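You operate a simulated robot arm through the tools that you are given. There is no shell and no other tool. Be economical: measure what you need, move in short steps, check, and stop when the job is done.

You run a simulated robot arm. Do the job below in one go: nothing can be reset, and whatever is moved stays where it is left.

Task
Take the hammer on the table end of the side bench and put it away on the stem end of the window bench. Take the flat template on the tall table top and put it away on the stern end of the window bench. Put the white-headed peg on the port rear bench top away on the stern end of the long bench. Stack the job card that says "vise" from the port rear bench top on top of the job card that says "linseed oil". Put the yellow rivet from the shelf under the steam box on the stem end of the left wall bench and the blue rivet on the top of the steps. Any order will do.

The check looks at the end state, three seconds after you hand in, the way a careful person would. Anything else that was tipped, shoved, dropped, spilled or broken makes it a failure.

Robot
A 7-joint arm with a two-finger parallel gripper on a trunk, on a base that drives. Base frame: it is fixed to the floor where the robot stands at the start and does not move with it; the origin is under the middle of the robot, x ahead of it, y to its left, z up. Lengths are in m, angles in degrees, forces in N, time in s.
With the tool pointing down near the work surface it reaches from about 0.1 to 0.66 m from the robot's upright axis, wherever it stands. Its first joint turns from -143.0 to 143.0 degrees. Places, roughly: flat template [0, 1, 1]; hammer (19x3x9 cm) [0.7, 0.1, 0.9]; job card [-3.75, -3, 0.75]; rivet [-5.25, 2.5, 0.75]; stem end of the left wall bench [-5.7, 4.2, 0.9]; stem end of the window bench [0.5, 5.3, 0.9]; stern end of the long bench [-3.9, 6.8, 0.5]; stern end of the window bench [0.5, 12.6, 0.9]; top of the steps [-1.9, 1.9, 0.5]; white-headed peg (3x3x8 cm) [-3.3, -3.3, 0.9]. Payload 3 kg.
Tool frame: the origin (TCP) lies between the finger pads and is the grasp point; the fingertips stand 0.03 m ahead of it; z points along the fingers, y is the line along which they close. Largest opening 0.094 m; finger width 0.028, thickness 0.01; the body of the gripper, 0.05 by 0.096 m, starts 0.055 m behind the TCP.
Orientation is that of the tool frame in the base frame, as a unit quaternion [x, y, z, w]. With the fingers straight down and closing along the base's y, the tool's x points along the base's -x, its y along +y and its z along -z.

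Tools
- The arm moves only by the tool step_arm. Its argument "moves" is a list of rows, each a list of 6 numbers: the shift along the tool's x, y, z in m, then the turn, a rotation vector about the tool's x, y, z in degrees. In form: [[dx, dy, dz, wx, wy, wz], ...]. A call has 1 to 12 rows; each row shifts and turns the commanded pose from where the row before left it, along the tool's axes as they then stand. "claw" is the opening, from 0 (shut) to 1 (fully open), set as the call begins (left out, the last holds). Rows are played at 5 a second. More than 0.05 m and 8.6 degrees between two rows, or a gripper value outside its range, and nothing of the call is played. A pose out of reach is approached as far as the arm can. The call stops where the force on the tool passes 40 N (or 10 N more than at its start, if that is more) or the arm is blocked; 0.2 s more then pass. The fingers move at their own pace (about 0.045 m/s each) and stop on an object; they squeeze with about 36 N. The grip force told is the motor's: it shows also when the fingers shut on nothing. Time passes only in rows, and 0.2 s behind the last, so rows that do not move let the fingers close. The reply holds the time, the measured pose of the TCP, the force on the tool along the base axes, the opening and the grip force, in the units named above and with some noise, with the torque about the TCP (base axes, N m) and any sound that the robot's microphone picked up.
- Cameras (640 x 400 px; columns grow to the right, rows downward): "scene" is now at [0.0024, 0.2016, 1.7093]; the picture's right is [0.86, -0.51, 0.00], its down [-0.45, -0.76, -0.48] and it looks along [0.24, 0.41, -0.88] (base axes); focal length 260 px, centre (320, 200). "wrist" rides on the gripper at [0.076, 0.014, -0.103] in the tool frame; the picture's right is [-0.18, 0.98, 0.00], its down [-0.75, -0.14, -0.64] and it looks along [-0.63, -0.12, 0.77] (tool axes); focal length 243 px, centre (320, 200). There is no depth. A picture from a camera that has moved, and an enlarged one, comes with that camera's place and axes in the base frame and with its lens.
- capture(camera): a new picture of that camera. It takes no simulated time.
- lift_body(by): slides the trunk up (or, below 0, down) by that many m; the arm and the scene camera ride with it, the base frame stays. It gives what a move gives, with no picture.
- base_move(legs): drives the robot by 1 to 6 legs, each [ahead, left, turn to the left] in m, m and degrees, along the robot's own axes; the way and the turn of a leg run together, so that a leg with both is an arc; at most 1.5 m and 180 degrees a leg. The arm and the cameras ride along, it lands a little off, and it stops where it bumps. It gives what a move gives.
- turn_head(pan, tilt): turns the head with the scene camera to pan (to the left, within 143 degrees either way) and tilt (down, from -29 to 69), counted from straight ahead of the robot. It gives what a move gives.
- close_up(camera, box): a new picture of the part [left, top, right, bottom] of that camera's present view, enlarged. It takes no simulated time.
- finish_job(): hands the job in; it is judged then, once.

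Work in short steps. Places have to be worked out from the pictures, the camera data and where the tool is seen: move nearer, look again, correct. Check each grasp and each placing, and mend what went wrong. You have 186 turns and 156 pictures in all, those below and enlarged ones among them. Open the gripper and draw the arm clear of the work before you hand the job in, unless the task says otherwise.

The tools are called after "Call:" as a command line: name --pt "numbers of a row" for each row, then --argument value for the rest, lists and objects as JSON in quotes. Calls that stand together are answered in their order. step_arm: Moves the arm, as the interface text tells. Its arguments: {"type":"object","properties":{"moves":{"type":"array"},"claw":{"type":"number"}},"required":["moves"]} The other tools are called the same way: lift_body (by) slides the trunk up or down; base_move (legs) drives the base; turn_head (pan, tilt) turns the head that bears the scene camera; capture (camera) takes a picture; close_up (camera, box) takes an enlarged picture of a part of a camera's view; finish_job () hands the job in.

At the start:

```text
clock: 0.0
position: [0.1349, 0.4572, 1.168]
ee_rot: [0.0, 1.0, 0.0, 0.0]
contact_force: [-1.0, -0.6, -0.2]
wrist_torque: [0.0, 0.01, 0.01]
gripper_width: 0.0942
grip_force: 0.1
trunk travel left (down, up): [-0.175, 0.215]
robot x, y, heading: [-0.0031, 0.0029, 0.2]
head pan, tilt: [59.5, 61.2]
```

scene: 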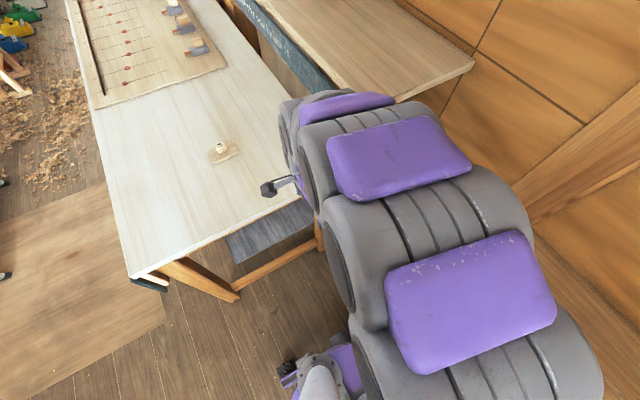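
wrist: 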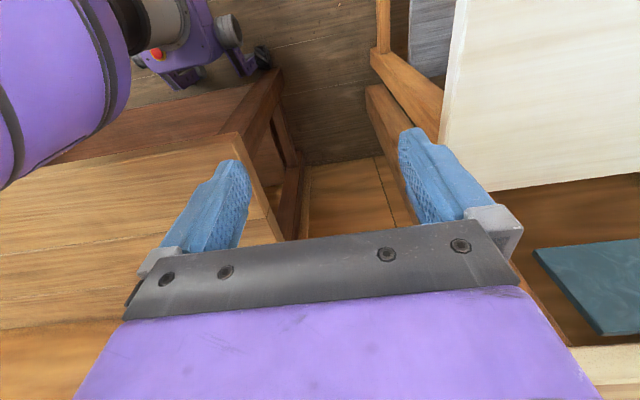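

I begin by looking around: first toward the tall table and side bench.

Call:
turn_head --pan 0 --tilt 45

Call:
capture --camera "scene"

Call:
turn_head --pan 90 --tilt 35

Call:
capture --camera "scene"

```text
clock: 1.3
position: [0.1345, 0.4544, 1.1676]
ee_rot: [0.0, 1.0, 0.001, 0.0]
contact_force: [-0.1, 0.6, 0.2]
wrist_torque: [-0.01, 0.05, 0.01]
gripper_width: 0.0941
grip_force: 0.1
trunk travel left (down, up): [-0.175, 0.215]
robot x, y, heading: [0.0039, -0.0006, 0.0]
head pan, tilt: [0.0, 45.0]
```

```text
153 pictures are left
camera scene: at [0.0506, 0.1454, 1.7304], right [0.0, -1.0, 0.0], down [-0.71, 0.0, -0.71], along [0.71, 0.0, -0.71], focal length 260 px, centre (320, 200)
```

scene: 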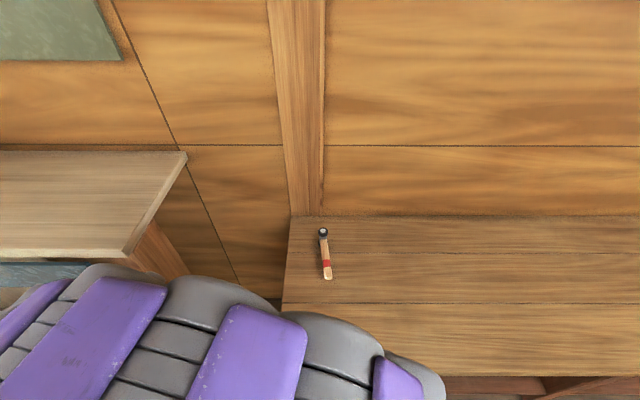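

```text
clock: 2.9
position: [0.1344, 0.4524, 1.1694]
ee_rot: [0.0, 1.0, 0.001, -0.001]
contact_force: [0.8, 0.3, 0.0]
wrist_torque: [0.0, 0.0, -0.02]
gripper_width: 0.0938
grip_force: 0.0
trunk travel left (down, up): [-0.175, 0.215]
robot x, y, heading: [0.0002, 0.0008, -0.1]
head pan, tilt: [90.0, 35.0]
```

```text
152 pictures are left
camera scene: at [-0.0307, 0.2336, 1.745], right [1.0, 0.0, 0.0], down [0.0, -0.58, -0.82], along [0.0, 0.82, -0.58], focal length 260 px, centre (320, 200)
```

scene: 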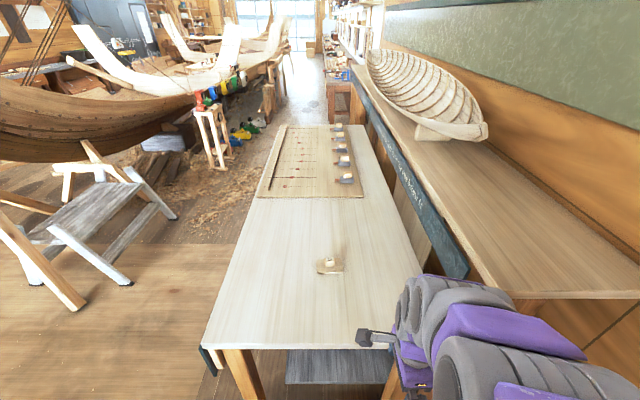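

The hammer lies on the side bench ahead, and the template (with a knob) is on the tall table. Survey left/back for driving routes.

Call:
turn_head --pan 140 --tilt 20

Call:
capture --camera "scene"

Call:
turn_head --pan -140 --tilt 20

Call:
capture --camera "scene"

Call:
turn_head --pan 90 --tilt 8

Call:
capture --camera "scene"

Call:
close_up --camera "scene" --box '[220, 80, 460, 230]'

```text
clock: 4.1
position: [0.1326, 0.4535, 1.1674]
ee_rot: [-0.001, 1.0, 0.002, 0.0]
contact_force: [0.0, 0.8, 0.6]
wrist_torque: [0.01, -0.01, -0.02]
gripper_width: 0.094
grip_force: 0.1
trunk travel left (down, up): [-0.175, 0.215]
robot x, y, heading: [0.0021, -0.0047, -0.2]
head pan, tilt: [140.0, 20.0]
```

```text
151 pictures are left
camera scene: at [-0.1021, 0.2055, 1.7689], right [0.64, 0.77, 0.0], down [0.26, -0.22, -0.94], along [-0.72, 0.6, -0.34], focal length 260 px, centre (320, 200)
```

scene: 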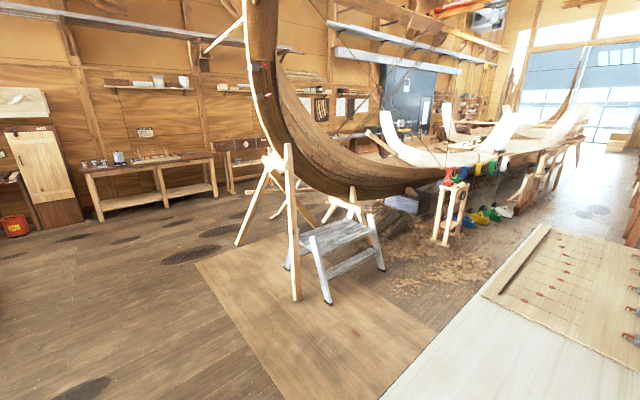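

```text
clock: 8.0
position: [0.1342, 0.4533, 1.1681]
ee_rot: [0.0, 1.0, 0.002, 0.0]
contact_force: [0.6, 0.2, -0.9]
wrist_torque: [0.01, 0.02, -0.01]
gripper_width: 0.0938
grip_force: 0.2
trunk travel left (down, up): [-0.175, 0.215]
robot x, y, heading: [0.0024, -0.0007, 0.0]
head pan, tilt: [-140.0, 20.0]
```

```text
150 pictures are left
camera scene: at [-0.1021, 0.0856, 1.7694], right [-0.64, 0.77, 0.0], down [0.26, 0.22, -0.94], along [-0.72, -0.61, -0.34], focal length 260 px, centre (320, 200)
```

scene: 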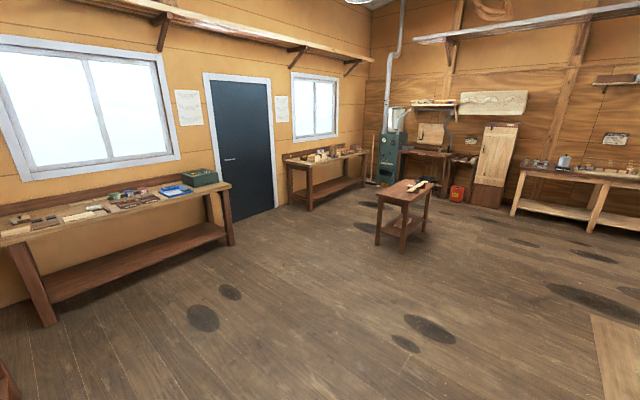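

```text
clock: 11.3
position: [0.1326, 0.4529, 1.1686]
ee_rot: [0.001, 1.0, 0.001, 0.0]
contact_force: [0.2, 0.2, 0.4]
wrist_torque: [-0.01, 0.0, -0.03]
gripper_width: 0.0942
grip_force: 0.0
trunk travel left (down, up): [-0.175, 0.215]
robot x, y, heading: [0.0008, -0.0017, -0.1]
head pan, tilt: [90.0, 8.0]
```

```text
149 pictures are left
camera scene: at [-0.0307, 0.2383, 1.7883], right [1.0, 0.0, 0.0], down [0.0, -0.14, -0.99], along [0.0, 0.99, -0.14], focal length 260 px, centre (320, 200)
```

scene: 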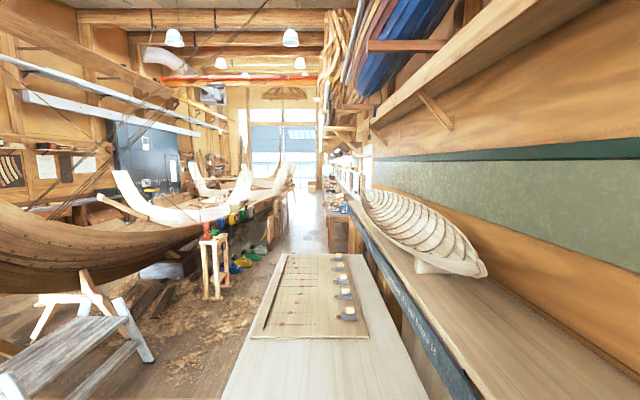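

```text
2.67 times, centred on (340, 155) of scene
camera zoom: at [-0.0307, 0.2383, 1.7883], right [1.0, 0.0, 0.0], down [0.0, -0.14, -0.99], along [0.0, 0.99, -0.14], focal length 693 px, centre (267, 320)
```

zoom: 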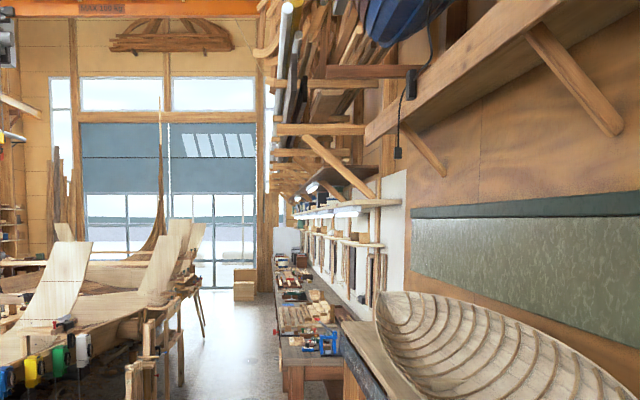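

I take a close look at the hammer and the template, then will bring the arm over the hammer.

Call:
close_up --camera "scene" --box '[270, 230, 390, 305]'

Call:
turn_head --pan 0 --tilt 45

Call:
close_up --camera "scene" --box '[265, 215, 385, 290]'

```text
5.33 times, centred on (330, 268) of scene
camera zoom: at [-0.0307, 0.2383, 1.7883], right [1.0, 0.0, 0.0], down [0.0, -0.14, -0.99], along [0.0, 0.99, -0.14], focal length 1386 px, centre (267, -160)
```

zoom: 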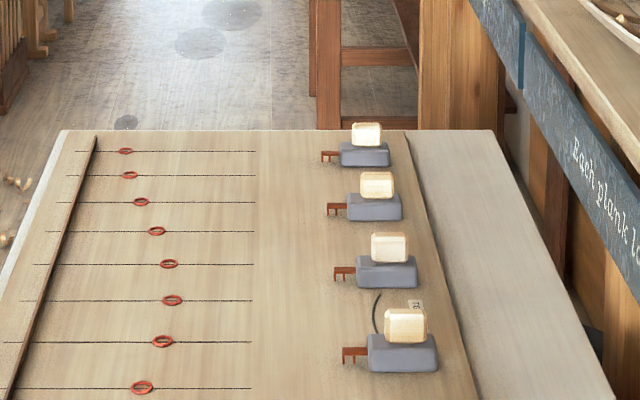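

```text
clock: 12.9
position: [0.1339, 0.4533, 1.1685]
ee_rot: [-0.001, 1.0, 0.001, -0.001]
contact_force: [0.7, -0.3, -0.4]
wrist_torque: [0.03, -0.01, 0.0]
gripper_width: 0.0941
grip_force: 0.2
trunk travel left (down, up): [-0.175, 0.215]
robot x, y, heading: [0.0023, -0.0006, 0.1]
head pan, tilt: [0.0, 45.0]
```

```text
5.33 times, centred on (325, 252) of scene
camera zoom: at [0.0507, 0.1455, 1.7304], right [0.0, -1.0, 0.0], down [-0.71, 0.0, -0.71], along [0.71, 0.0, -0.71], focal length 1386 px, centre (293, -80)
```

zoom: 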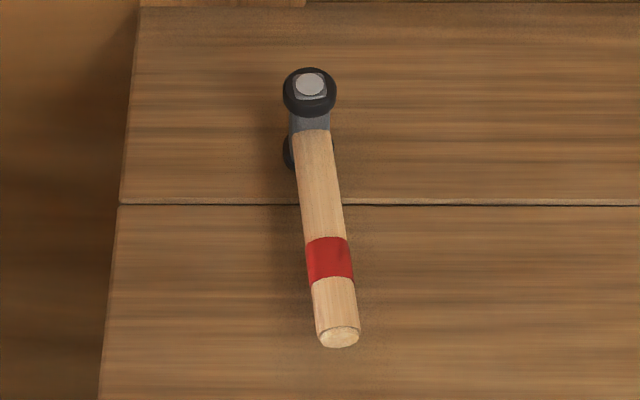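

The hammer stands with its head upright, handle toward me, roughly along x. I swing the tool to above the near side of the handle.

Call:
step_arm --pt "-0.034 -0.031 0 0 0 0" --pt "-0.034 -0.031 0 0 0 0" --pt "-0.034 -0.031 0 0 0 0" --pt "-0.034 -0.031 0 0 0 0" --pt "-0.034 -0.031 0 0 0 0" --pt "-0.034 -0.031 0 0 0 0" --pt "-0.034 -0.031 0 0 0 0" --pt "-0.034 -0.031 0 0 0 0" --pt "-0.034 -0.031 0 0 0 0" --pt "-0.034 -0.031 0 0 0 0" --claw 1

Call:
capture --camera "wrist"

Call:
capture --camera "scene"

```text
clock: 15.1
position: [0.4756, 0.1409, 1.1665]
ee_rot: [0.001, 1.0, 0.002, -0.001]
contact_force: [0.0, 0.5, 0.1]
wrist_torque: [-0.02, 0.01, 0.01]
gripper_width: 0.094
grip_force: 0.0
trunk travel left (down, up): [-0.175, 0.215]
robot x, y, heading: [-0.0006, 0.0011, -0.2]
head pan, tilt: [0.0, 45.0]
```

```text
145 pictures are left
camera wrist: at [0.401, 0.1538, 1.2703], right [0.18, 0.98, 0.0], down [0.75, -0.14, 0.64], along [0.63, -0.12, -0.77], focal length 243 px, centre (320, 200)
```

wrist: 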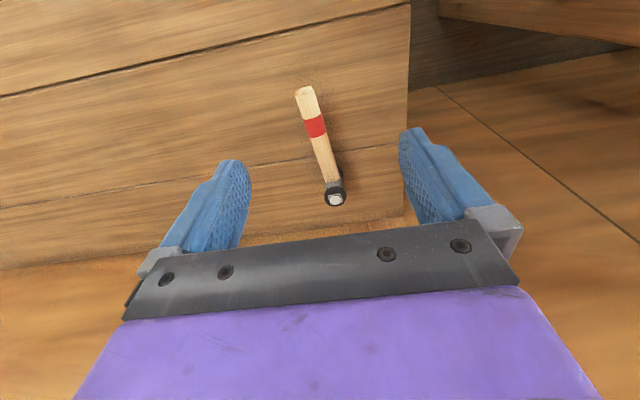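

```text
144 pictures are left
camera scene: at [0.0546, 0.1403, 1.7307], right [0.0, -1.0, 0.0], down [-0.71, 0.0, -0.71], along [0.71, 0.0, -0.71], focal length 260 px, centre (320, 200)
```

scene: 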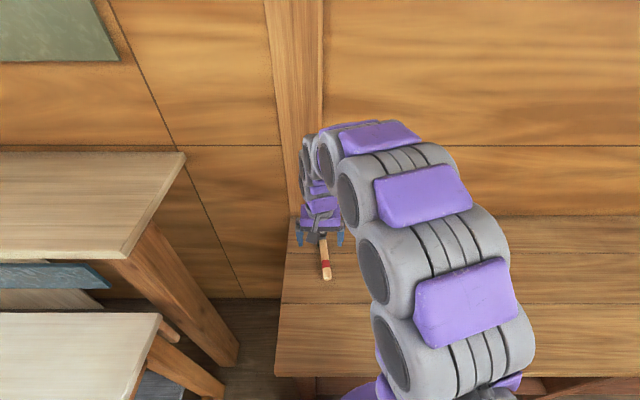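

Triangulating: butt at (0.51,0.11,0.87), head at (0.675,0.135), bench top ≈0.85. I go over the handle near the head, align yaw, and lower to 1.0.

Call:
step_arm --pt "-0.047 -0.005 0 0 0 0" --pt "-0.047 -0.005 0 0 0 0" --pt "-0.046 -0.004 0 0 0 0" --pt "0 0 0.02 0 0 -8" --pt "0 0 0.045 0 0 0" --pt "0 0 0.045 0 0 0" --pt "0 0 0.045 0 0 0"

Call:
capture --camera "wrist"

Call:
close_up --camera "scene" --box '[265, 195, 385, 290]'

```text
clock: 16.7
position: [0.6142, 0.1324, 1.0124]
ee_rot: [-0.07, 0.998, 0.001, -0.001]
contact_force: [0.1, -0.4, -1.0]
wrist_torque: [0.03, 0.0, 0.01]
gripper_width: 0.0938
grip_force: 0.0
trunk travel left (down, up): [-0.175, 0.215]
robot x, y, heading: [0.0004, 0.0029, 0.2]
head pan, tilt: [0.0, 45.0]
```

```text
143 pictures are left
camera wrist: at [0.5375, 0.1365, 1.1153], right [0.05, 1.0, 0.0], down [0.77, -0.04, 0.64], along [0.64, -0.03, -0.77], focal length 243 px, centre (320, 200)
```

wrist: 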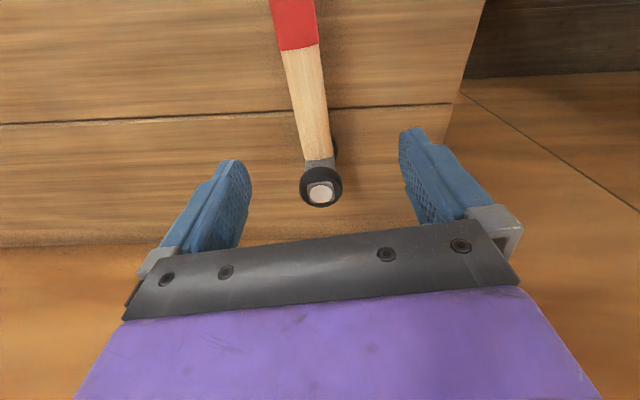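

```text
4.21 times, centred on (325, 242) of scene
camera zoom: at [0.0563, 0.1429, 1.7304], right [0.0, -1.0, 0.0], down [-0.71, 0.0, -0.7], along [0.7, 0.0, -0.71], focal length 1094 px, centre (299, 21)
```

zoom: 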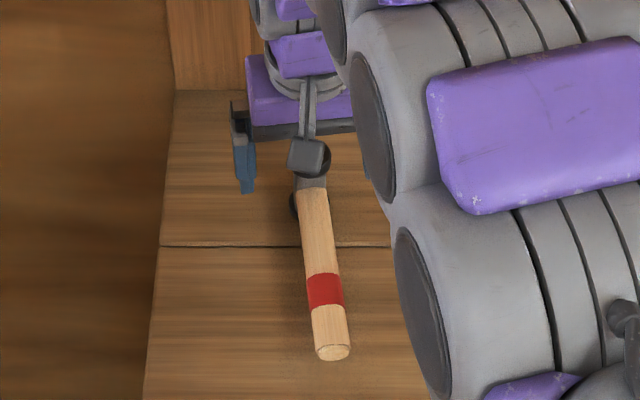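

Aligned within a few mm (handle y≈0.126 here). I shift slightly, descend to z≈0.888 and close.

Call:
step_arm --pt "0 -0.006 0.03 0 0 0" --pt "0 0 0.04 0 0 0" --pt "0 0 0.035 0 0 0" --pt "0 0 0.019 0 0 0"

Call:
step_arm --pt "0 0 0 0 0 0" --pt "0 0 0 0 0 0" --pt "0 0 0 0 0 0" --pt "0 0 0 0 0 0" --pt "0 0 0 0 0 0" --pt "0 0 0 0 0 0" --claw 0

Call:
capture --camera "wrist"

```text
clock: 17.7
position: [0.615, 0.1262, 0.8897]
ee_rot: [-0.07, 0.998, 0.001, 0.002]
contact_force: [-1.9, -0.3, 10.8]
wrist_torque: [-0.57, 0.12, -0.02]
gripper_width: 0.0939
grip_force: 0.1
trunk travel left (down, up): [-0.175, 0.215]
robot x, y, heading: [-0.0018, 0.0007, 0.2]
head pan, tilt: [0.0, 45.0]
```

```text
clock: 19.1
position: [0.6134, 0.1245, 0.8897]
ee_rot: [-0.07, 0.998, 0.001, 0.0]
contact_force: [0.4, -12.1, 18.2]
wrist_torque: [-0.71, -0.05, -0.04]
gripper_width: 0.0273
grip_force: 36.3
trunk travel left (down, up): [-0.175, 0.215]
robot x, y, heading: [-0.0001, 0.0011, 0.0]
head pan, tilt: [0.0, 45.0]
```

```text
141 pictures are left
camera wrist: at [0.5376, 0.1267, 0.9937], right [0.05, 1.0, 0.0], down [0.77, -0.04, 0.64], along [0.64, -0.03, -0.77], focal length 243 px, centre (320, 200)
```

wrist: 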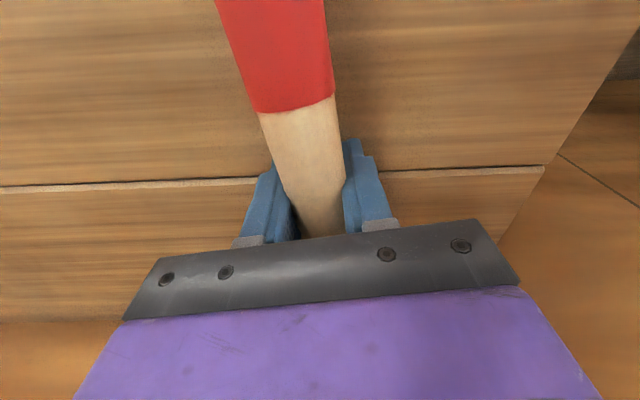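

Held (2.7 cm wide, 36 N); tips touched the bench, so its top is ≈0.86. Lift slowly and check.

Call:
step_arm --pt "0 0 -0.02 0 0 0" --pt "0 0 -0.03 0 0 0" --pt "0 0 -0.04 0 0 0" --pt "0 0 -0.05 0 0 0" --pt "0 0 -0.05 0 0 0"

Call:
capture --camera "wrist"

Call:
close_up --camera "scene" --box '[240, 160, 400, 290]'

```text
clock: 20.3
position: [0.6133, 0.1249, 1.0763]
ee_rot: [-0.07, 0.998, 0.002, 0.001]
contact_force: [0.3, 1.0, -5.2]
wrist_torque: [-0.04, 0.27, 0.01]
gripper_width: 0.0272
grip_force: 36.7
trunk travel left (down, up): [-0.175, 0.215]
robot x, y, heading: [0.0027, 0.0016, -0.1]
head pan, tilt: [0.0, 45.0]
```

```text
140 pictures are left
camera wrist: at [0.5374, 0.1286, 1.18], right [0.05, 1.0, 0.0], down [0.77, -0.04, 0.64], along [0.64, -0.03, -0.77], focal length 243 px, centre (320, 200)
```

wrist: 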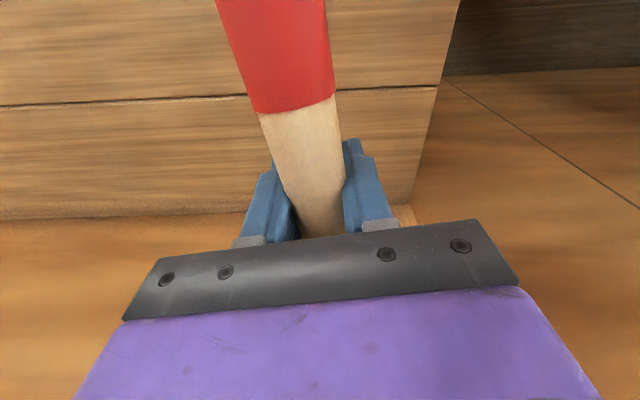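

```text
3.08 times, centred on (320, 225) of scene
camera zoom: at [0.0538, 0.1429, 1.7305], right [0.0, -1.0, 0.0], down [-0.71, 0.0, -0.71], along [0.71, 0.0, -0.71], focal length 800 px, centre (320, 123)
```

zoom: 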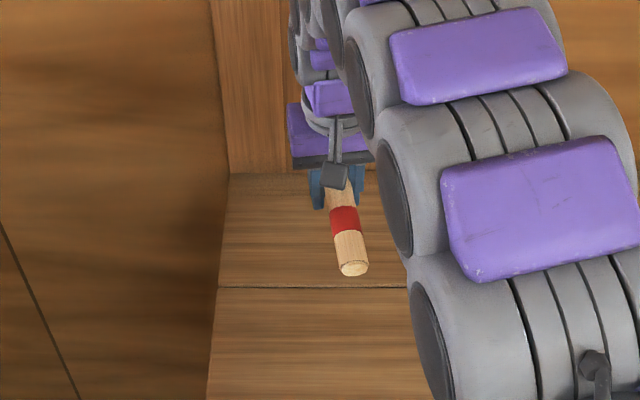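

Hammer is securely held. I draw the arm in close for travel and look toward the left for the route.

Call:
step_arm --pt "0.045 0 0 0 0 0" --pt "0.045 0 0 0 0 0" --pt "0.045 0 0 0 0 0" --pt "0.045 0 0 0 0 0" --pt "0.045 0 0 0 0 0" --pt "0.045 -0.02 0 0 0 0"

Call:
base_move --legs '[[-0.95, 0, 0], [0, 0, 90]]'

Call:
turn_head --pan 0 --tilt 25

Call:
capture --camera "scene"

```text
clock: 21.7
position: [0.3484, 0.0635, 1.0792]
ee_rot: [-0.07, 0.998, 0.002, 0.0]
contact_force: [-0.2, 0.3, -6.6]
wrist_torque: [-0.01, 0.25, -0.04]
gripper_width: 0.0275
grip_force: 35.7
trunk travel left (down, up): [-0.175, 0.215]
robot x, y, heading: [0.003, -0.0012, -0.1]
head pan, tilt: [0.0, 45.0]
```

```text
clock: 30.5
position: [-1.0065, 0.3496, 1.0784]
ee_rot: [0.754, -0.657, 0.0, 0.001]
contact_force: [0.9, 0.1, -5.8]
wrist_torque: [-0.28, -0.04, -0.01]
gripper_width: 0.0274
grip_force: 36.6
trunk travel left (down, up): [-0.175, 0.215]
robot x, y, heading: [-0.9421, 0.0024, 89.7]
head pan, tilt: [0.0, 45.0]
```

```text
clock: 31.3
position: [-1.0079, 0.3495, 1.0783]
ee_rot: [0.753, -0.658, -0.001, 0.001]
contact_force: [0.6, -0.6, -5.3]
wrist_torque: [-0.28, -0.05, -0.02]
gripper_width: 0.0273
grip_force: 35.8
trunk travel left (down, up): [-0.175, 0.215]
robot x, y, heading: [-0.9428, -0.0005, 89.9]
head pan, tilt: [0.0, 25.0]
```

```text
138 pictures are left
camera scene: at [-1.086, 0.0661, 1.7611], right [1.0, 0.0, 0.0], down [0.0, -0.43, -0.91], along [0.0, 0.91, -0.43], focal length 260 px, centre (320, 200)
```

scene: 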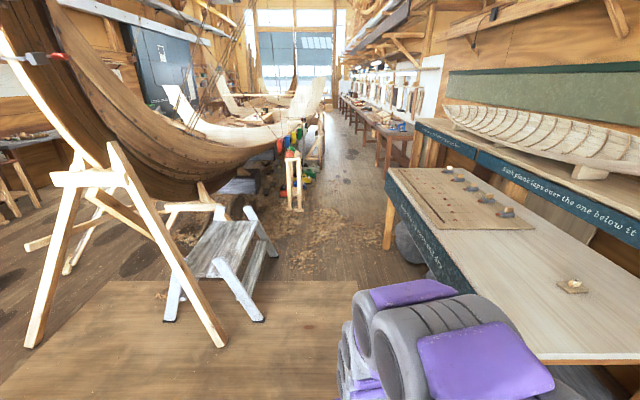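

The aisle between steps/sawhorse (x<-1.38) and tall table (x>-0.4) is clear at x≈-0.92. Drive up it.

Call:
base_move --legs '[[1.5, 0, 0], [1.5, 0, 0], [1.5, 0, 0], [0.3, -0.3, 0]]'

Call:
turn_head --pan -60 --tilt 30

Call:
capture --camera "scene"

```text
clock: 55.4
position: [-0.5043, 5.2194, 1.0793]
ee_rot: [0.729, -0.684, 0.001, 0.0]
contact_force: [-0.4, 0.6, -5.0]
wrist_torque: [-0.28, 0.02, 0.01]
gripper_width: 0.0273
grip_force: 35.3
trunk travel left (down, up): [-0.175, 0.215]
robot x, y, heading: [-0.4621, 4.8656, 85.7]
head pan, tilt: [0.0, 25.0]
```

```text
clock: 56.7
position: [-0.5016, 5.2186, 1.0792]
ee_rot: [0.73, -0.684, -0.001, 0.001]
contact_force: [0.1, -0.4, -6.6]
wrist_torque: [-0.29, -0.01, 0.01]
gripper_width: 0.0274
grip_force: 36.1
trunk travel left (down, up): [-0.175, 0.215]
robot x, y, heading: [-0.4663, 4.8673, 85.5]
head pan, tilt: [-60.0, 30.0]
```

```text
137 pictures are left
camera scene: at [-0.5258, 4.8895, 1.7534], right [0.43, -0.9, 0.0], down [-0.45, -0.22, -0.87], along [0.78, 0.37, -0.5], focal length 260 px, centre (320, 200)
```

scene: 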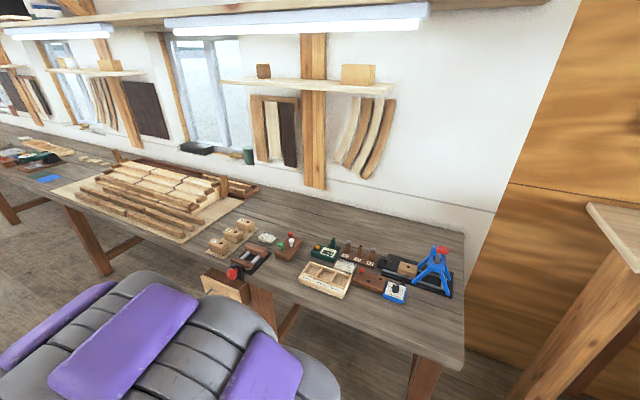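

The bench is here; I zoom on its near (stem) end to find free space.

Call:
close_up --camera "scene" --box '[200, 170, 480, 345]'

Call:
turn_head --pan -85 --tilt 45

Call:
capture --camera "scene"

```text
2.29 times, centred on (340, 258) of scene
camera zoom: at [-0.5258, 4.8895, 1.7534], right [0.43, -0.9, 0.0], down [-0.45, -0.22, -0.87], along [0.78, 0.37, -0.5], focal length 594 px, centre (274, 69)
```

zoom: 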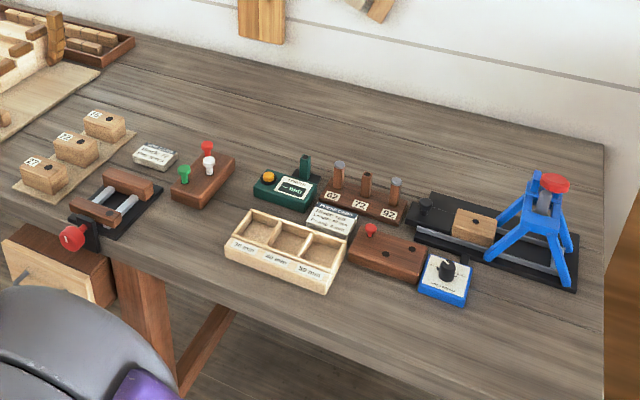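

```text
clock: 57.6
position: [-0.5012, 5.2186, 1.0785]
ee_rot: [0.73, -0.684, -0.001, 0.0]
contact_force: [-0.5, 0.6, -5.3]
wrist_torque: [-0.3, -0.02, -0.01]
gripper_width: 0.0274
grip_force: 35.8
trunk travel left (down, up): [-0.175, 0.215]
robot x, y, heading: [-0.4604, 4.8688, 85.5]
head pan, tilt: [-85.0, 45.0]
```

```text
135 pictures are left
camera scene: at [-0.5261, 4.8512, 1.7309], right [0.01, -1.0, 0.0], down [-0.71, -0.01, -0.71], along [0.71, 0.01, -0.71], focal length 260 px, centre (320, 200)
```

scene: 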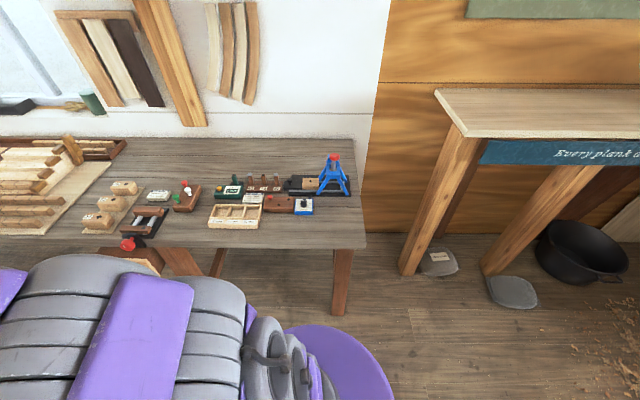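

The strip behind the small tools (x≈0.5–0.85, y≈4.7–5.6) is free. I raise the trunk, turn to face the bench and shift alongside.

Call:
lift_body --by 0.2

Call:
base_move --legs '[[0, 0, -85.5], [0, 0.3, 0]]'

Call:
turn_head --pan 0 --tilt 55

Call:
capture --camera "scene"

Call:
capture --camera "wrist"

```text
clock: 59.7
position: [-0.5013, 5.2189, 1.2784]
ee_rot: [0.729, -0.684, 0.001, 0.0]
contact_force: [-0.4, 0.3, -6.2]
wrist_torque: [-0.27, -0.04, -0.01]
gripper_width: 0.0271
grip_force: 36.1
trunk travel left (down, up): [-0.375, 0.015]
robot x, y, heading: [-0.4626, 4.8631, 85.7]
head pan, tilt: [-85.0, 45.0]
```

```text
clock: 65.5
position: [-0.0992, 5.1892, 1.2798]
ee_rot: [-0.043, 0.999, 0.01, 0.002]
contact_force: [-0.5, 0.2, -6.6]
wrist_torque: [-0.05, 0.27, -0.02]
gripper_width: 0.0273
grip_force: 35.7
trunk travel left (down, up): [-0.375, 0.015]
robot x, y, heading: [-0.4488, 5.1627, -3.0]
head pan, tilt: [-85.0, 45.0]
```

```text
clock: 67.1
position: [-0.0986, 5.2054, 1.2791]
ee_rot: [-0.043, 0.999, 0.003, 0.0]
contact_force: [1.0, -0.1, -6.1]
wrist_torque: [-0.02, 0.28, -0.01]
gripper_width: 0.0274
grip_force: 35.9
trunk travel left (down, up): [-0.375, 0.015]
robot x, y, heading: [-0.448, 5.1637, -3.0]
head pan, tilt: [0.0, 55.0]
```

```text
134 pictures are left
camera scene: at [-0.3972, 5.3156, 1.916], right [-0.05, -1.0, 0.01], down [-0.82, 0.04, -0.57], along [0.57, -0.04, -0.82], focal length 260 px, centre (320, 200)
```

scene: 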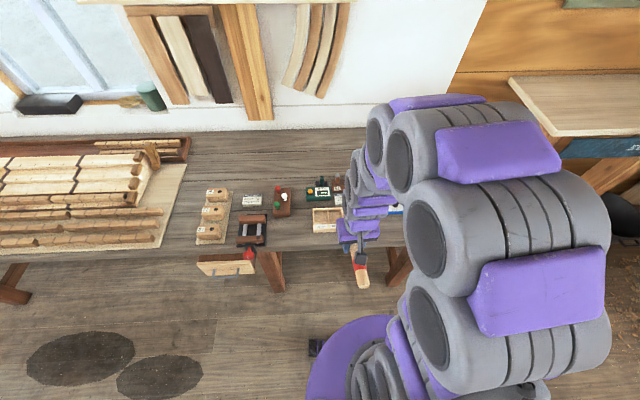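

```text
133 pictures are left
camera wrist: at [-0.176, 5.2127, 1.3826], right [0.1, 0.99, 0.0], down [0.76, -0.08, 0.64], along [0.64, -0.06, -0.77], focal length 243 px, centre (320, 200)
```

wrist: 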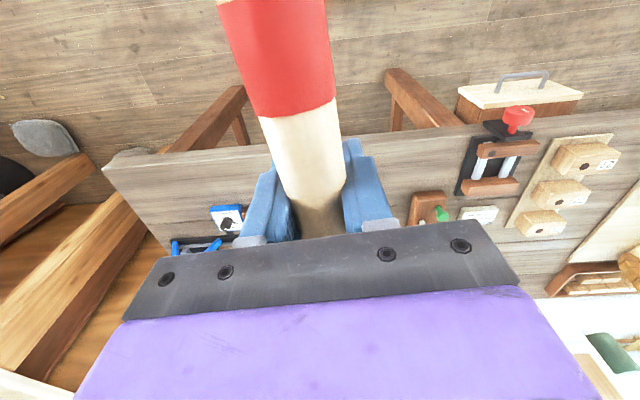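

Clear strip confirmed behind the tools. Approach to x≈-0.12 facing the bench, then rotate the hammer parallel to the wall.

Call:
base_move --legs '[[0, 0, 3], [0.33, 0.17, 0]]'

Call:
step_arm --pt "-0.03 0 0 0 0 -8.5" --pt "0 0 0 0 0 -8.5" --pt "0 0 0 0 0 -8.5" --pt "0 0 0 0 0 -8.5" --pt "0 0 0 0 0 -8.5" --pt "0 0 0 0 0 -8.5" --pt "0 0 0 0 0 -8.5" --pt "0 0 0 0 0 -8.5" --pt "0 0 0 0 0 -8.5" --pt "0 0 0 0 0 -8.5"

Call:
capture --camera "scene"

Call:
capture --camera "wrist"

```text
clock: 69.9
position: [0.2251, 5.3844, 1.2788]
ee_rot: [-0.069, 0.998, 0.006, 0.001]
contact_force: [0.2, -0.5, -5.8]
wrist_torque: [-0.02, 0.3, -0.03]
gripper_width: 0.0274
grip_force: 35.9
trunk travel left (down, up): [-0.375, 0.015]
robot x, y, heading: [-0.1227, 5.3307, 0.2]
head pan, tilt: [0.0, 55.0]
```

```text
clock: 72.1
position: [0.2525, 5.3924, 1.2792]
ee_rot: [0.726, -0.688, -0.002, -0.003]
contact_force: [0.2, -0.7, -5.5]
wrist_torque: [-0.3, 0.02, 0.0]
gripper_width: 0.0275
grip_force: 36.3
trunk travel left (down, up): [-0.375, 0.015]
robot x, y, heading: [-0.125, 5.3295, 0.1]
head pan, tilt: [0.0, 55.0]
```

```text
132 pictures are left
camera scene: at [-0.0805, 5.4707, 1.9173], right [0.0, -1.0, 0.0], down [-0.82, 0.0, -0.57], along [0.57, 0.0, -0.82], focal length 260 px, centre (320, 200)
```

scene: 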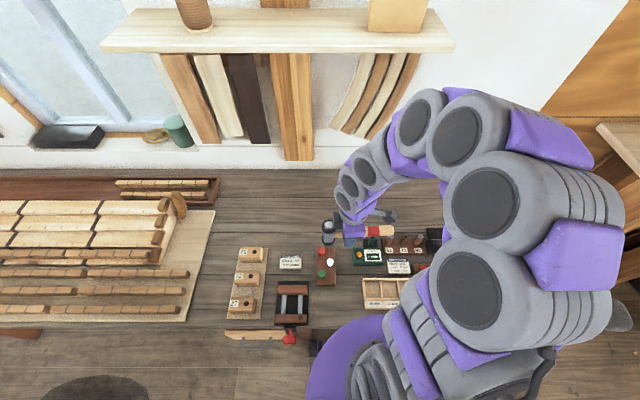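

```text
131 pictures are left
camera wrist: at [0.2418, 5.3143, 1.3818], right [-0.99, 0.13, 0.0], down [0.1, 0.75, 0.65], along [0.09, 0.64, -0.76], focal length 243 px, centre (320, 200)
```

wrist: 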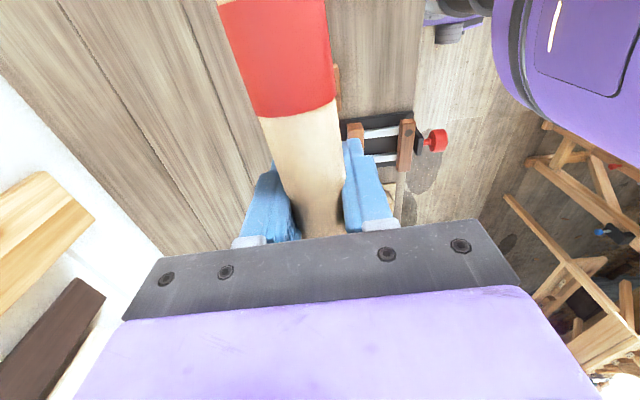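

Now extend the hammer over the free strip (x≈0.53) keeping it high, then check.

Call:
step_arm --pt "-0.002 -0.0465 0 0 0 0" --pt "-0.002 -0.0465 0 0 0 0" --pt "-0.002 -0.0465 0 0 0 0" --pt "-0.002 -0.0465 0 0 0 0" --pt "-0.002 -0.0465 0 0 0 0" --pt "-0.002 -0.0465 0 0 0 0"

Call:
lift_body --by -0.25

Call:
capture --camera "scene"

Call:
capture --camera "wrist"

```text
clock: 73.5
position: [0.533, 5.4185, 1.2747]
ee_rot: [0.725, -0.689, -0.004, -0.003]
contact_force: [0.6, 0.6, -5.8]
wrist_torque: [-0.31, 0.02, -0.02]
gripper_width: 0.0274
grip_force: 35.8
trunk travel left (down, up): [-0.375, 0.015]
robot x, y, heading: [-0.1233, 5.3289, 0.2]
head pan, tilt: [0.0, 55.0]
```

```text
clock: 76.0
position: [0.5304, 5.4175, 1.0277]
ee_rot: [0.725, -0.689, -0.003, -0.003]
contact_force: [-0.2, -0.2, -6.7]
wrist_torque: [-0.28, -0.03, 0.0]
gripper_width: 0.0272
grip_force: 36.1
trunk travel left (down, up): [-0.125, 0.265]
robot x, y, heading: [-0.1247, 5.3304, 0.2]
head pan, tilt: [0.0, 55.0]
```

```text
130 pictures are left
camera scene: at [-0.0788, 5.4699, 1.6676], right [0.0, -1.0, 0.0], down [-0.82, 0.0, -0.57], along [0.57, 0.0, -0.82], focal length 260 px, centre (320, 200)
```

scene: 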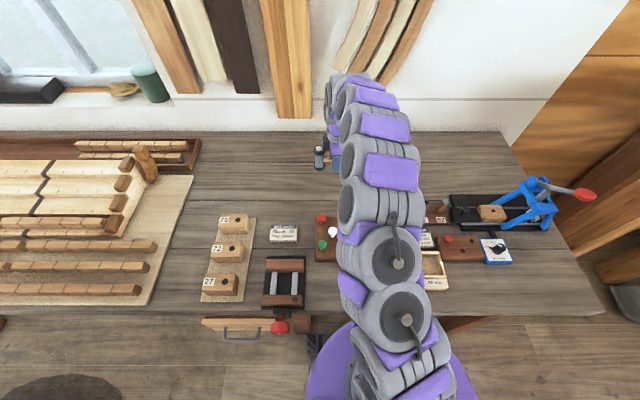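

```text
129 pictures are left
camera wrist: at [0.5202, 5.3396, 1.1297], right [-0.99, 0.14, 0.0], down [0.1, 0.75, 0.65], along [0.09, 0.64, -0.76], focal length 243 px, centre (320, 200)
```

wrist: 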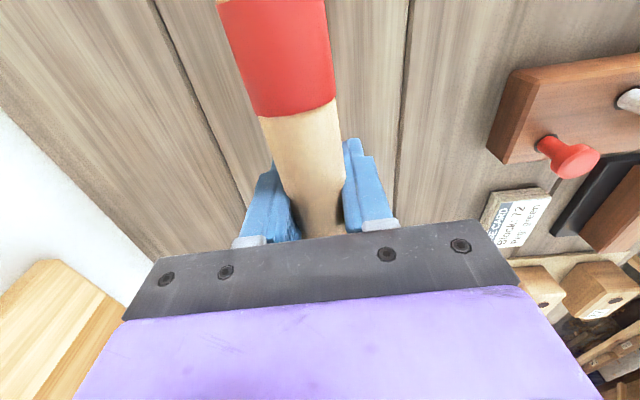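

Clear below. Lower with the trunk, then creep down with the arm until contact.

Call:
lift_body --by -0.115

Call:
step_arm --pt "0 0 0.006 0 0 0" --pt "0 0 0.004 0 0 0" --pt "0 0 0.003 0 0 0"

```text
clock: 77.3
position: [0.5301, 5.4188, 0.9304]
ee_rot: [0.725, -0.689, 0.003, -0.01]
contact_force: [-12.3, -3.4, 21.2]
wrist_torque: [-0.76, 0.9, -0.1]
gripper_width: 0.0269
grip_force: 35.7
trunk travel left (down, up): [-0.02, 0.37]
robot x, y, heading: [-0.1251, 5.3313, -0.0]
head pan, tilt: [0.0, 55.0]
stopped: the force on the tool passed its limit at 53 N (the readings are from after the stop); the commanded pose is now the measured one
```

```text
clock: 77.6
position: [0.5293, 5.4182, 0.9305]
ee_rot: [0.725, -0.689, 0.004, -0.011]
contact_force: [-18.2, -3.5, 27.6]
wrist_torque: [-0.89, 1.16, -0.14]
gripper_width: 0.0271
grip_force: 36.1
trunk travel left (down, up): [-0.02, 0.37]
robot x, y, heading: [-0.1245, 5.3303, 0.3]
head pan, tilt: [0.0, 55.0]
stopped in row 1: the force on the tool passed its limit at 44 N (the readings are from after the stop); the commanded pose is now the measured one
```

Contact at 0.930 — the bench is ≈0.90 high. I relieve the load a bit and view before release.

Call:
step_arm --pt "0 0 -0.002 0 0 0" --pt "0 0 0 0 0 0"

Call:
capture --camera "wrist"

Call:
close_up --camera "scene" --box '[260, 100, 420, 220]'

```text
clock: 78.2
position: [0.5315, 5.4177, 0.9307]
ee_rot: [0.725, -0.689, 0.004, -0.01]
contact_force: [-17.0, 0.5, 17.3]
wrist_torque: [-0.48, 1.04, -0.27]
gripper_width: 0.0275
grip_force: 36.0
trunk travel left (down, up): [-0.02, 0.37]
robot x, y, heading: [-0.1251, 5.3285, -0.0]
head pan, tilt: [0.0, 55.0]
```

```text
128 pictures are left
camera wrist: at [0.5189, 5.3394, 1.0331], right [-0.99, 0.13, -0.02], down [0.09, 0.75, 0.65], along [0.1, 0.64, -0.76], focal length 243 px, centre (320, 200)
```

wrist: 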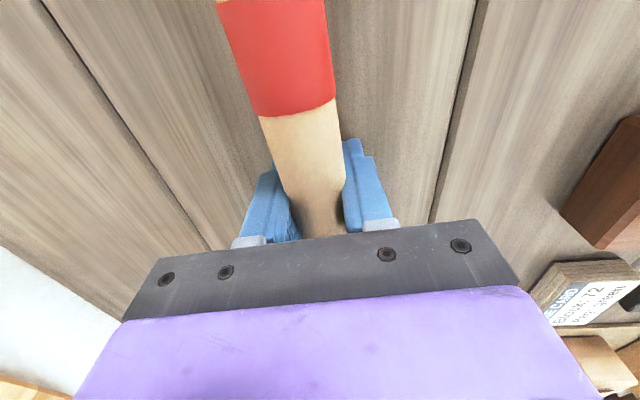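

```text
3.33 times, centred on (340, 160) of scene
camera zoom: at [-0.0855, 5.47, 1.5627], right [0.0, -1.0, 0.0], down [-0.82, 0.0, -0.57], along [0.57, 0.0, -0.82], focal length 866 px, centre (253, 333)
```

zoom: 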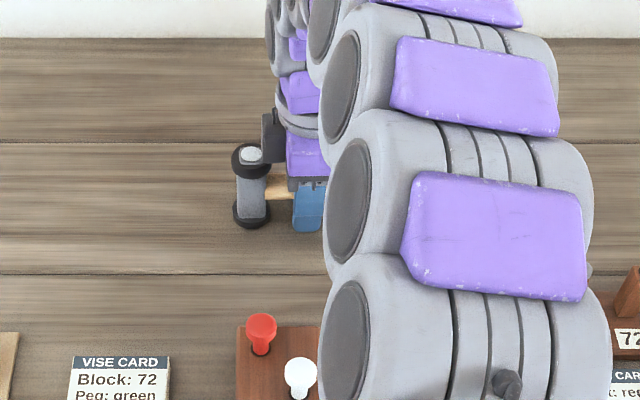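

Hammer stands on the bench, clear of everything. Release gently and back up.

Call:
step_arm --pt "0 0 0 0 0 0" --pt "0 0 0 0 0 0" --pt "0 0 0 0 0 0" --claw 0.6

Call:
step_arm --pt "0 0 -0.01 0 0 0" --pt "0 0 -0.02 0 0 0" --pt "0 0 -0.04 0 0 0" --pt "0 0 -0.05 0 0 0" --pt "0 0 -0.05 0 0 0"

Call:
capture --camera "wrist"

Call:
capture --camera "scene"

```text
clock: 79.1
position: [0.5346, 5.4179, 0.9309]
ee_rot: [0.725, -0.689, 0.006, -0.014]
contact_force: [3.0, 1.1, 4.1]
wrist_torque: [-0.05, 0.03, 0.02]
gripper_width: 0.0543
grip_force: 0.0
trunk travel left (down, up): [-0.02, 0.37]
robot x, y, heading: [-0.1213, 5.3252, 0.0]
head pan, tilt: [0.0, 55.0]
stopped in row 3: the force on the tool passed its limit at 42 N (the readings are from after the stop); the commanded pose is now the measured one
```

```text
clock: 80.3
position: [0.5318, 5.4175, 1.1011]
ee_rot: [0.725, -0.689, 0.005, -0.013]
contact_force: [0.1, 0.0, 0.1]
wrist_torque: [-0.02, 0.02, 0.02]
gripper_width: 0.0567
grip_force: 0.1
trunk travel left (down, up): [-0.02, 0.37]
robot x, y, heading: [-0.1223, 5.3296, -0.1]
head pan, tilt: [0.0, 55.0]
```

```text
126 pictures are left
camera wrist: at [0.5196, 5.3384, 1.2042], right [-0.99, 0.13, -0.02], down [0.09, 0.75, 0.65], along [0.1, 0.65, -0.76], focal length 243 px, centre (320, 200)
```

wrist: 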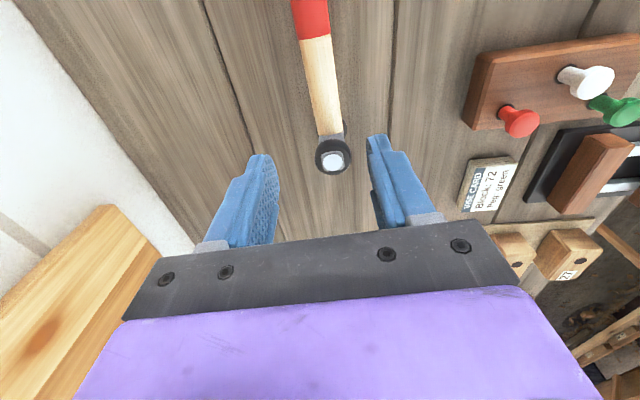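

```text
125 pictures are left
camera scene: at [-0.0791, 5.4671, 1.563], right [0.0, -1.0, 0.0], down [-0.82, 0.0, -0.57], along [0.57, 0.0, -0.82], focal length 260 px, centre (320, 200)
```

scene: 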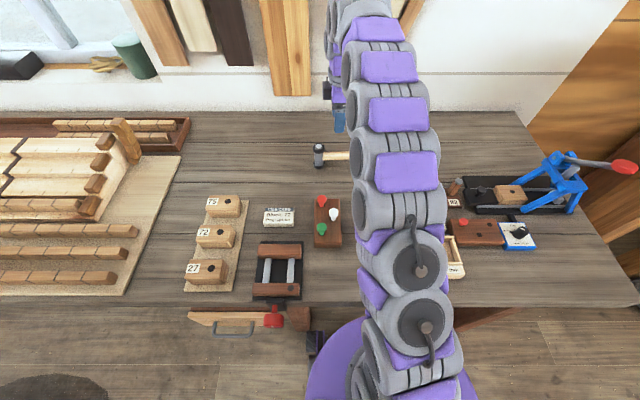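

Hammer well placed. Raise, retract the arm, and back off toward the aisle.

Call:
lift_body --by 0.25

Call:
step_arm --pt "0 0.045 0 0 0 8.5" --pt "0.007 0.044 0 0 0 8.5" --pt "0.013 0.043 0 0 0 8.5" --pt "0.02 0.04 0 0 0 8.5" --pt "0.025 0.037 0 0 0 8.5" --pt "0.03 0.033 0 0 0 8.5" --pt "0 0 0 0 0 8.5" --pt "0 0 0 0 0 8.5" --pt "0 0 0 0 0 8.5" --pt "0 0 0 0 0 8.5" --claw 1

Call:
base_move --legs '[[-0.8, 0, 0], [0, -1.5, 0], [0, -1.0, 0]]'

```text
clock: 82.9
position: [0.5323, 5.4158, 1.3506]
ee_rot: [0.725, -0.689, 0.005, -0.013]
contact_force: [0.4, 0.7, -0.1]
wrist_torque: [0.0, 0.0, 0.0]
gripper_width: 0.0564
grip_force: 0.0
trunk travel left (down, up): [-0.27, 0.12]
robot x, y, heading: [-0.1228, 5.3335, 0.2]
head pan, tilt: [0.0, 55.0]
```

```text
clock: 85.1
position: [0.2626, 5.4025, 1.345]
ee_rot: [-0.068, 0.998, 0.006, 0.013]
contact_force: [-0.8, -0.6, 0.0]
wrist_torque: [-0.02, 0.02, 0.03]
gripper_width: 0.0942
grip_force: 0.1
trunk travel left (down, up): [-0.27, 0.12]
robot x, y, heading: [-0.1251, 5.3273, 0.3]
head pan, tilt: [0.0, 55.0]
```

```text
clock: 88.9
position: [-0.4053, 5.2993, 1.3493]
ee_rot: [0.015, 1.0, 0.015, 0.023]
contact_force: [-0.1, -0.4, 0.6]
wrist_torque: [-0.02, 0.02, -0.02]
gripper_width: 0.0939
grip_force: 0.1
trunk travel left (down, up): [-0.27, 0.12]
robot x, y, heading: [-0.7783, 5.3188, -9.4]
head pan, tilt: [0.0, 55.0]
stopped in leg 1: the robot was blocked; the commanded pose is now the measured one
```

The base was blocked while backing; look behind to see what it met.

Call:
turn_head --pan 142 --tilt 45

Call:
capture --camera "scene"

Call:
turn_head --pan -142 --tilt 45

Call:
capture --camera "scene"

```text
clock: 91.2
position: [-0.3922, 5.3679, 1.3441]
ee_rot: [0.01, 1.0, -0.008, 0.019]
contact_force: [0.1, 0.0, -0.6]
wrist_torque: [0.01, -0.04, 0.04]
gripper_width: 0.0938
grip_force: 0.0
trunk travel left (down, up): [-0.27, 0.12]
robot x, y, heading: [-0.7806, 5.325, -9.6]
head pan, tilt: [142.0, 45.0]
```

```text
124 pictures are left
camera scene: at [-0.8348, 5.5681, 1.8215], right [0.74, 0.67, -0.02], down [0.47, -0.54, -0.7], along [-0.48, 0.51, -0.72], focal length 260 px, centre (320, 200)
```

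scene: 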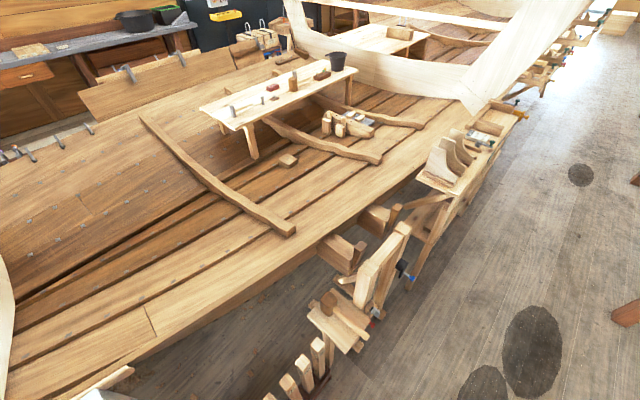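

```text
clock: 95.1
position: [-0.398, 5.3344, 1.3458]
ee_rot: [0.012, 1.0, 0.003, 0.018]
contact_force: [0.1, -0.1, -0.4]
wrist_torque: [0.02, 0.0, 0.04]
gripper_width: 0.094
grip_force: 0.1
trunk travel left (down, up): [-0.27, 0.12]
robot x, y, heading: [-0.7815, 5.3246, -9.4]
head pan, tilt: [-142.0, 45.0]
```

```text
123 pictures are left
camera scene: at [-0.8605, 5.4119, 1.8266], right [-0.48, 0.88, 0.01], down [0.62, 0.34, -0.7], along [-0.62, -0.33, -0.71], focal length 260 px, centre (320, 200)
```

scene: 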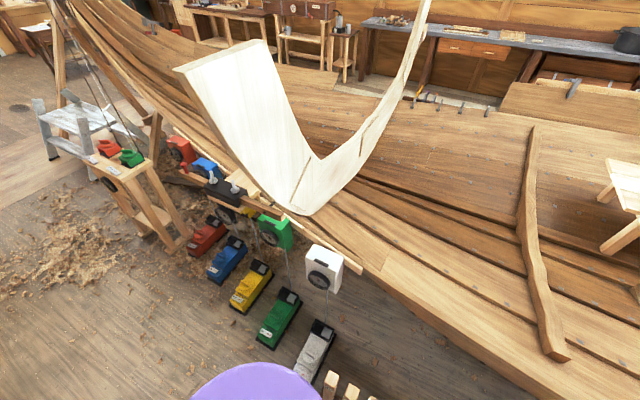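

I touched a small wooden rack behind (x≈-1.08). Move ahead off it and inspect it.

Call:
base_move --legs '[[0.25, 0, 0], [0, 0, 9.5]]'

Call:
turn_head --pan 142 --tilt 65

Call:
capture --camera "scene"

Call:
turn_head --pan -142 --tilt 60

Call:
capture --camera "scene"

```text
clock: 97.5
position: [-0.1577, 5.3527, 1.3464]
ee_rot: [-0.066, 0.998, 0.005, 0.019]
contact_force: [0.2, 0.5, -0.2]
wrist_torque: [0.01, -0.01, -0.03]
gripper_width: 0.0939
grip_force: 0.0
trunk travel left (down, up): [-0.27, 0.12]
robot x, y, heading: [-0.5289, 5.2801, -0.4]
head pan, tilt: [-142.0, 45.0]
```

```text
clock: 101.5
position: [-0.158, 5.3616, 1.3461]
ee_rot: [-0.066, 0.998, 0.001, 0.018]
contact_force: [-0.1, -0.7, -0.4]
wrist_torque: [0.01, -0.06, 0.04]
gripper_width: 0.0939
grip_force: 0.1
trunk travel left (down, up): [-0.27, 0.12]
robot x, y, heading: [-0.5328, 5.2785, -0.3]
head pan, tilt: [142.0, 65.0]
```

```text
122 pictures are left
camera scene: at [-0.6107, 5.4594, 1.8007], right [0.62, 0.78, 0.0], down [0.71, -0.56, -0.42], along [-0.33, 0.26, -0.91], focal length 260 px, centre (320, 200)
```

scene: 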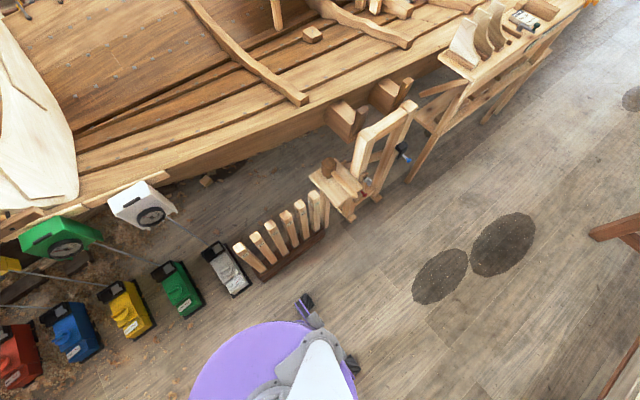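

```text
clock: 105.3
position: [-0.1576, 5.3616, 1.3455]
ee_rot: [-0.067, 0.998, 0.002, 0.018]
contact_force: [-0.2, 0.3, -0.4]
wrist_torque: [0.0, 0.03, -0.03]
gripper_width: 0.0942
grip_force: 0.0
trunk travel left (down, up): [-0.27, 0.12]
robot x, y, heading: [-0.5342, 5.2779, -0.5]
head pan, tilt: [-142.0, 60.0]
```

```text
121 pictures are left
camera scene: at [-0.616, 5.381, 1.8064], right [-0.61, 0.79, 0.0], down [0.69, 0.53, -0.5], along [-0.4, -0.31, -0.87], focal length 260 px, centre (320, 200)
```

scene: 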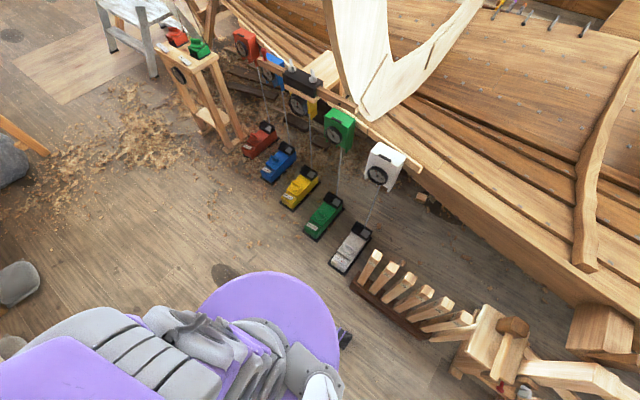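

Nothing is tipped and the rack stands upright. Now go back sideways along the aisle toward the template, checking position mid-way.

Call:
base_move --legs '[[-0.22, -0.8, 0], [0, -1.2, 0]]'

```text
clock: 115.5
position: [-0.408, 3.3477, 1.3468]
ee_rot: [-0.059, 0.998, 0.002, 0.018]
contact_force: [0.0, 0.2, 0.2]
wrist_torque: [-0.05, -0.03, 0.01]
gripper_width: 0.094
grip_force: 0.1
trunk travel left (down, up): [-0.27, 0.12]
robot x, y, heading: [-0.7881, 3.2694, -1.3]
head pan, tilt: [-142.0, 60.0]
```

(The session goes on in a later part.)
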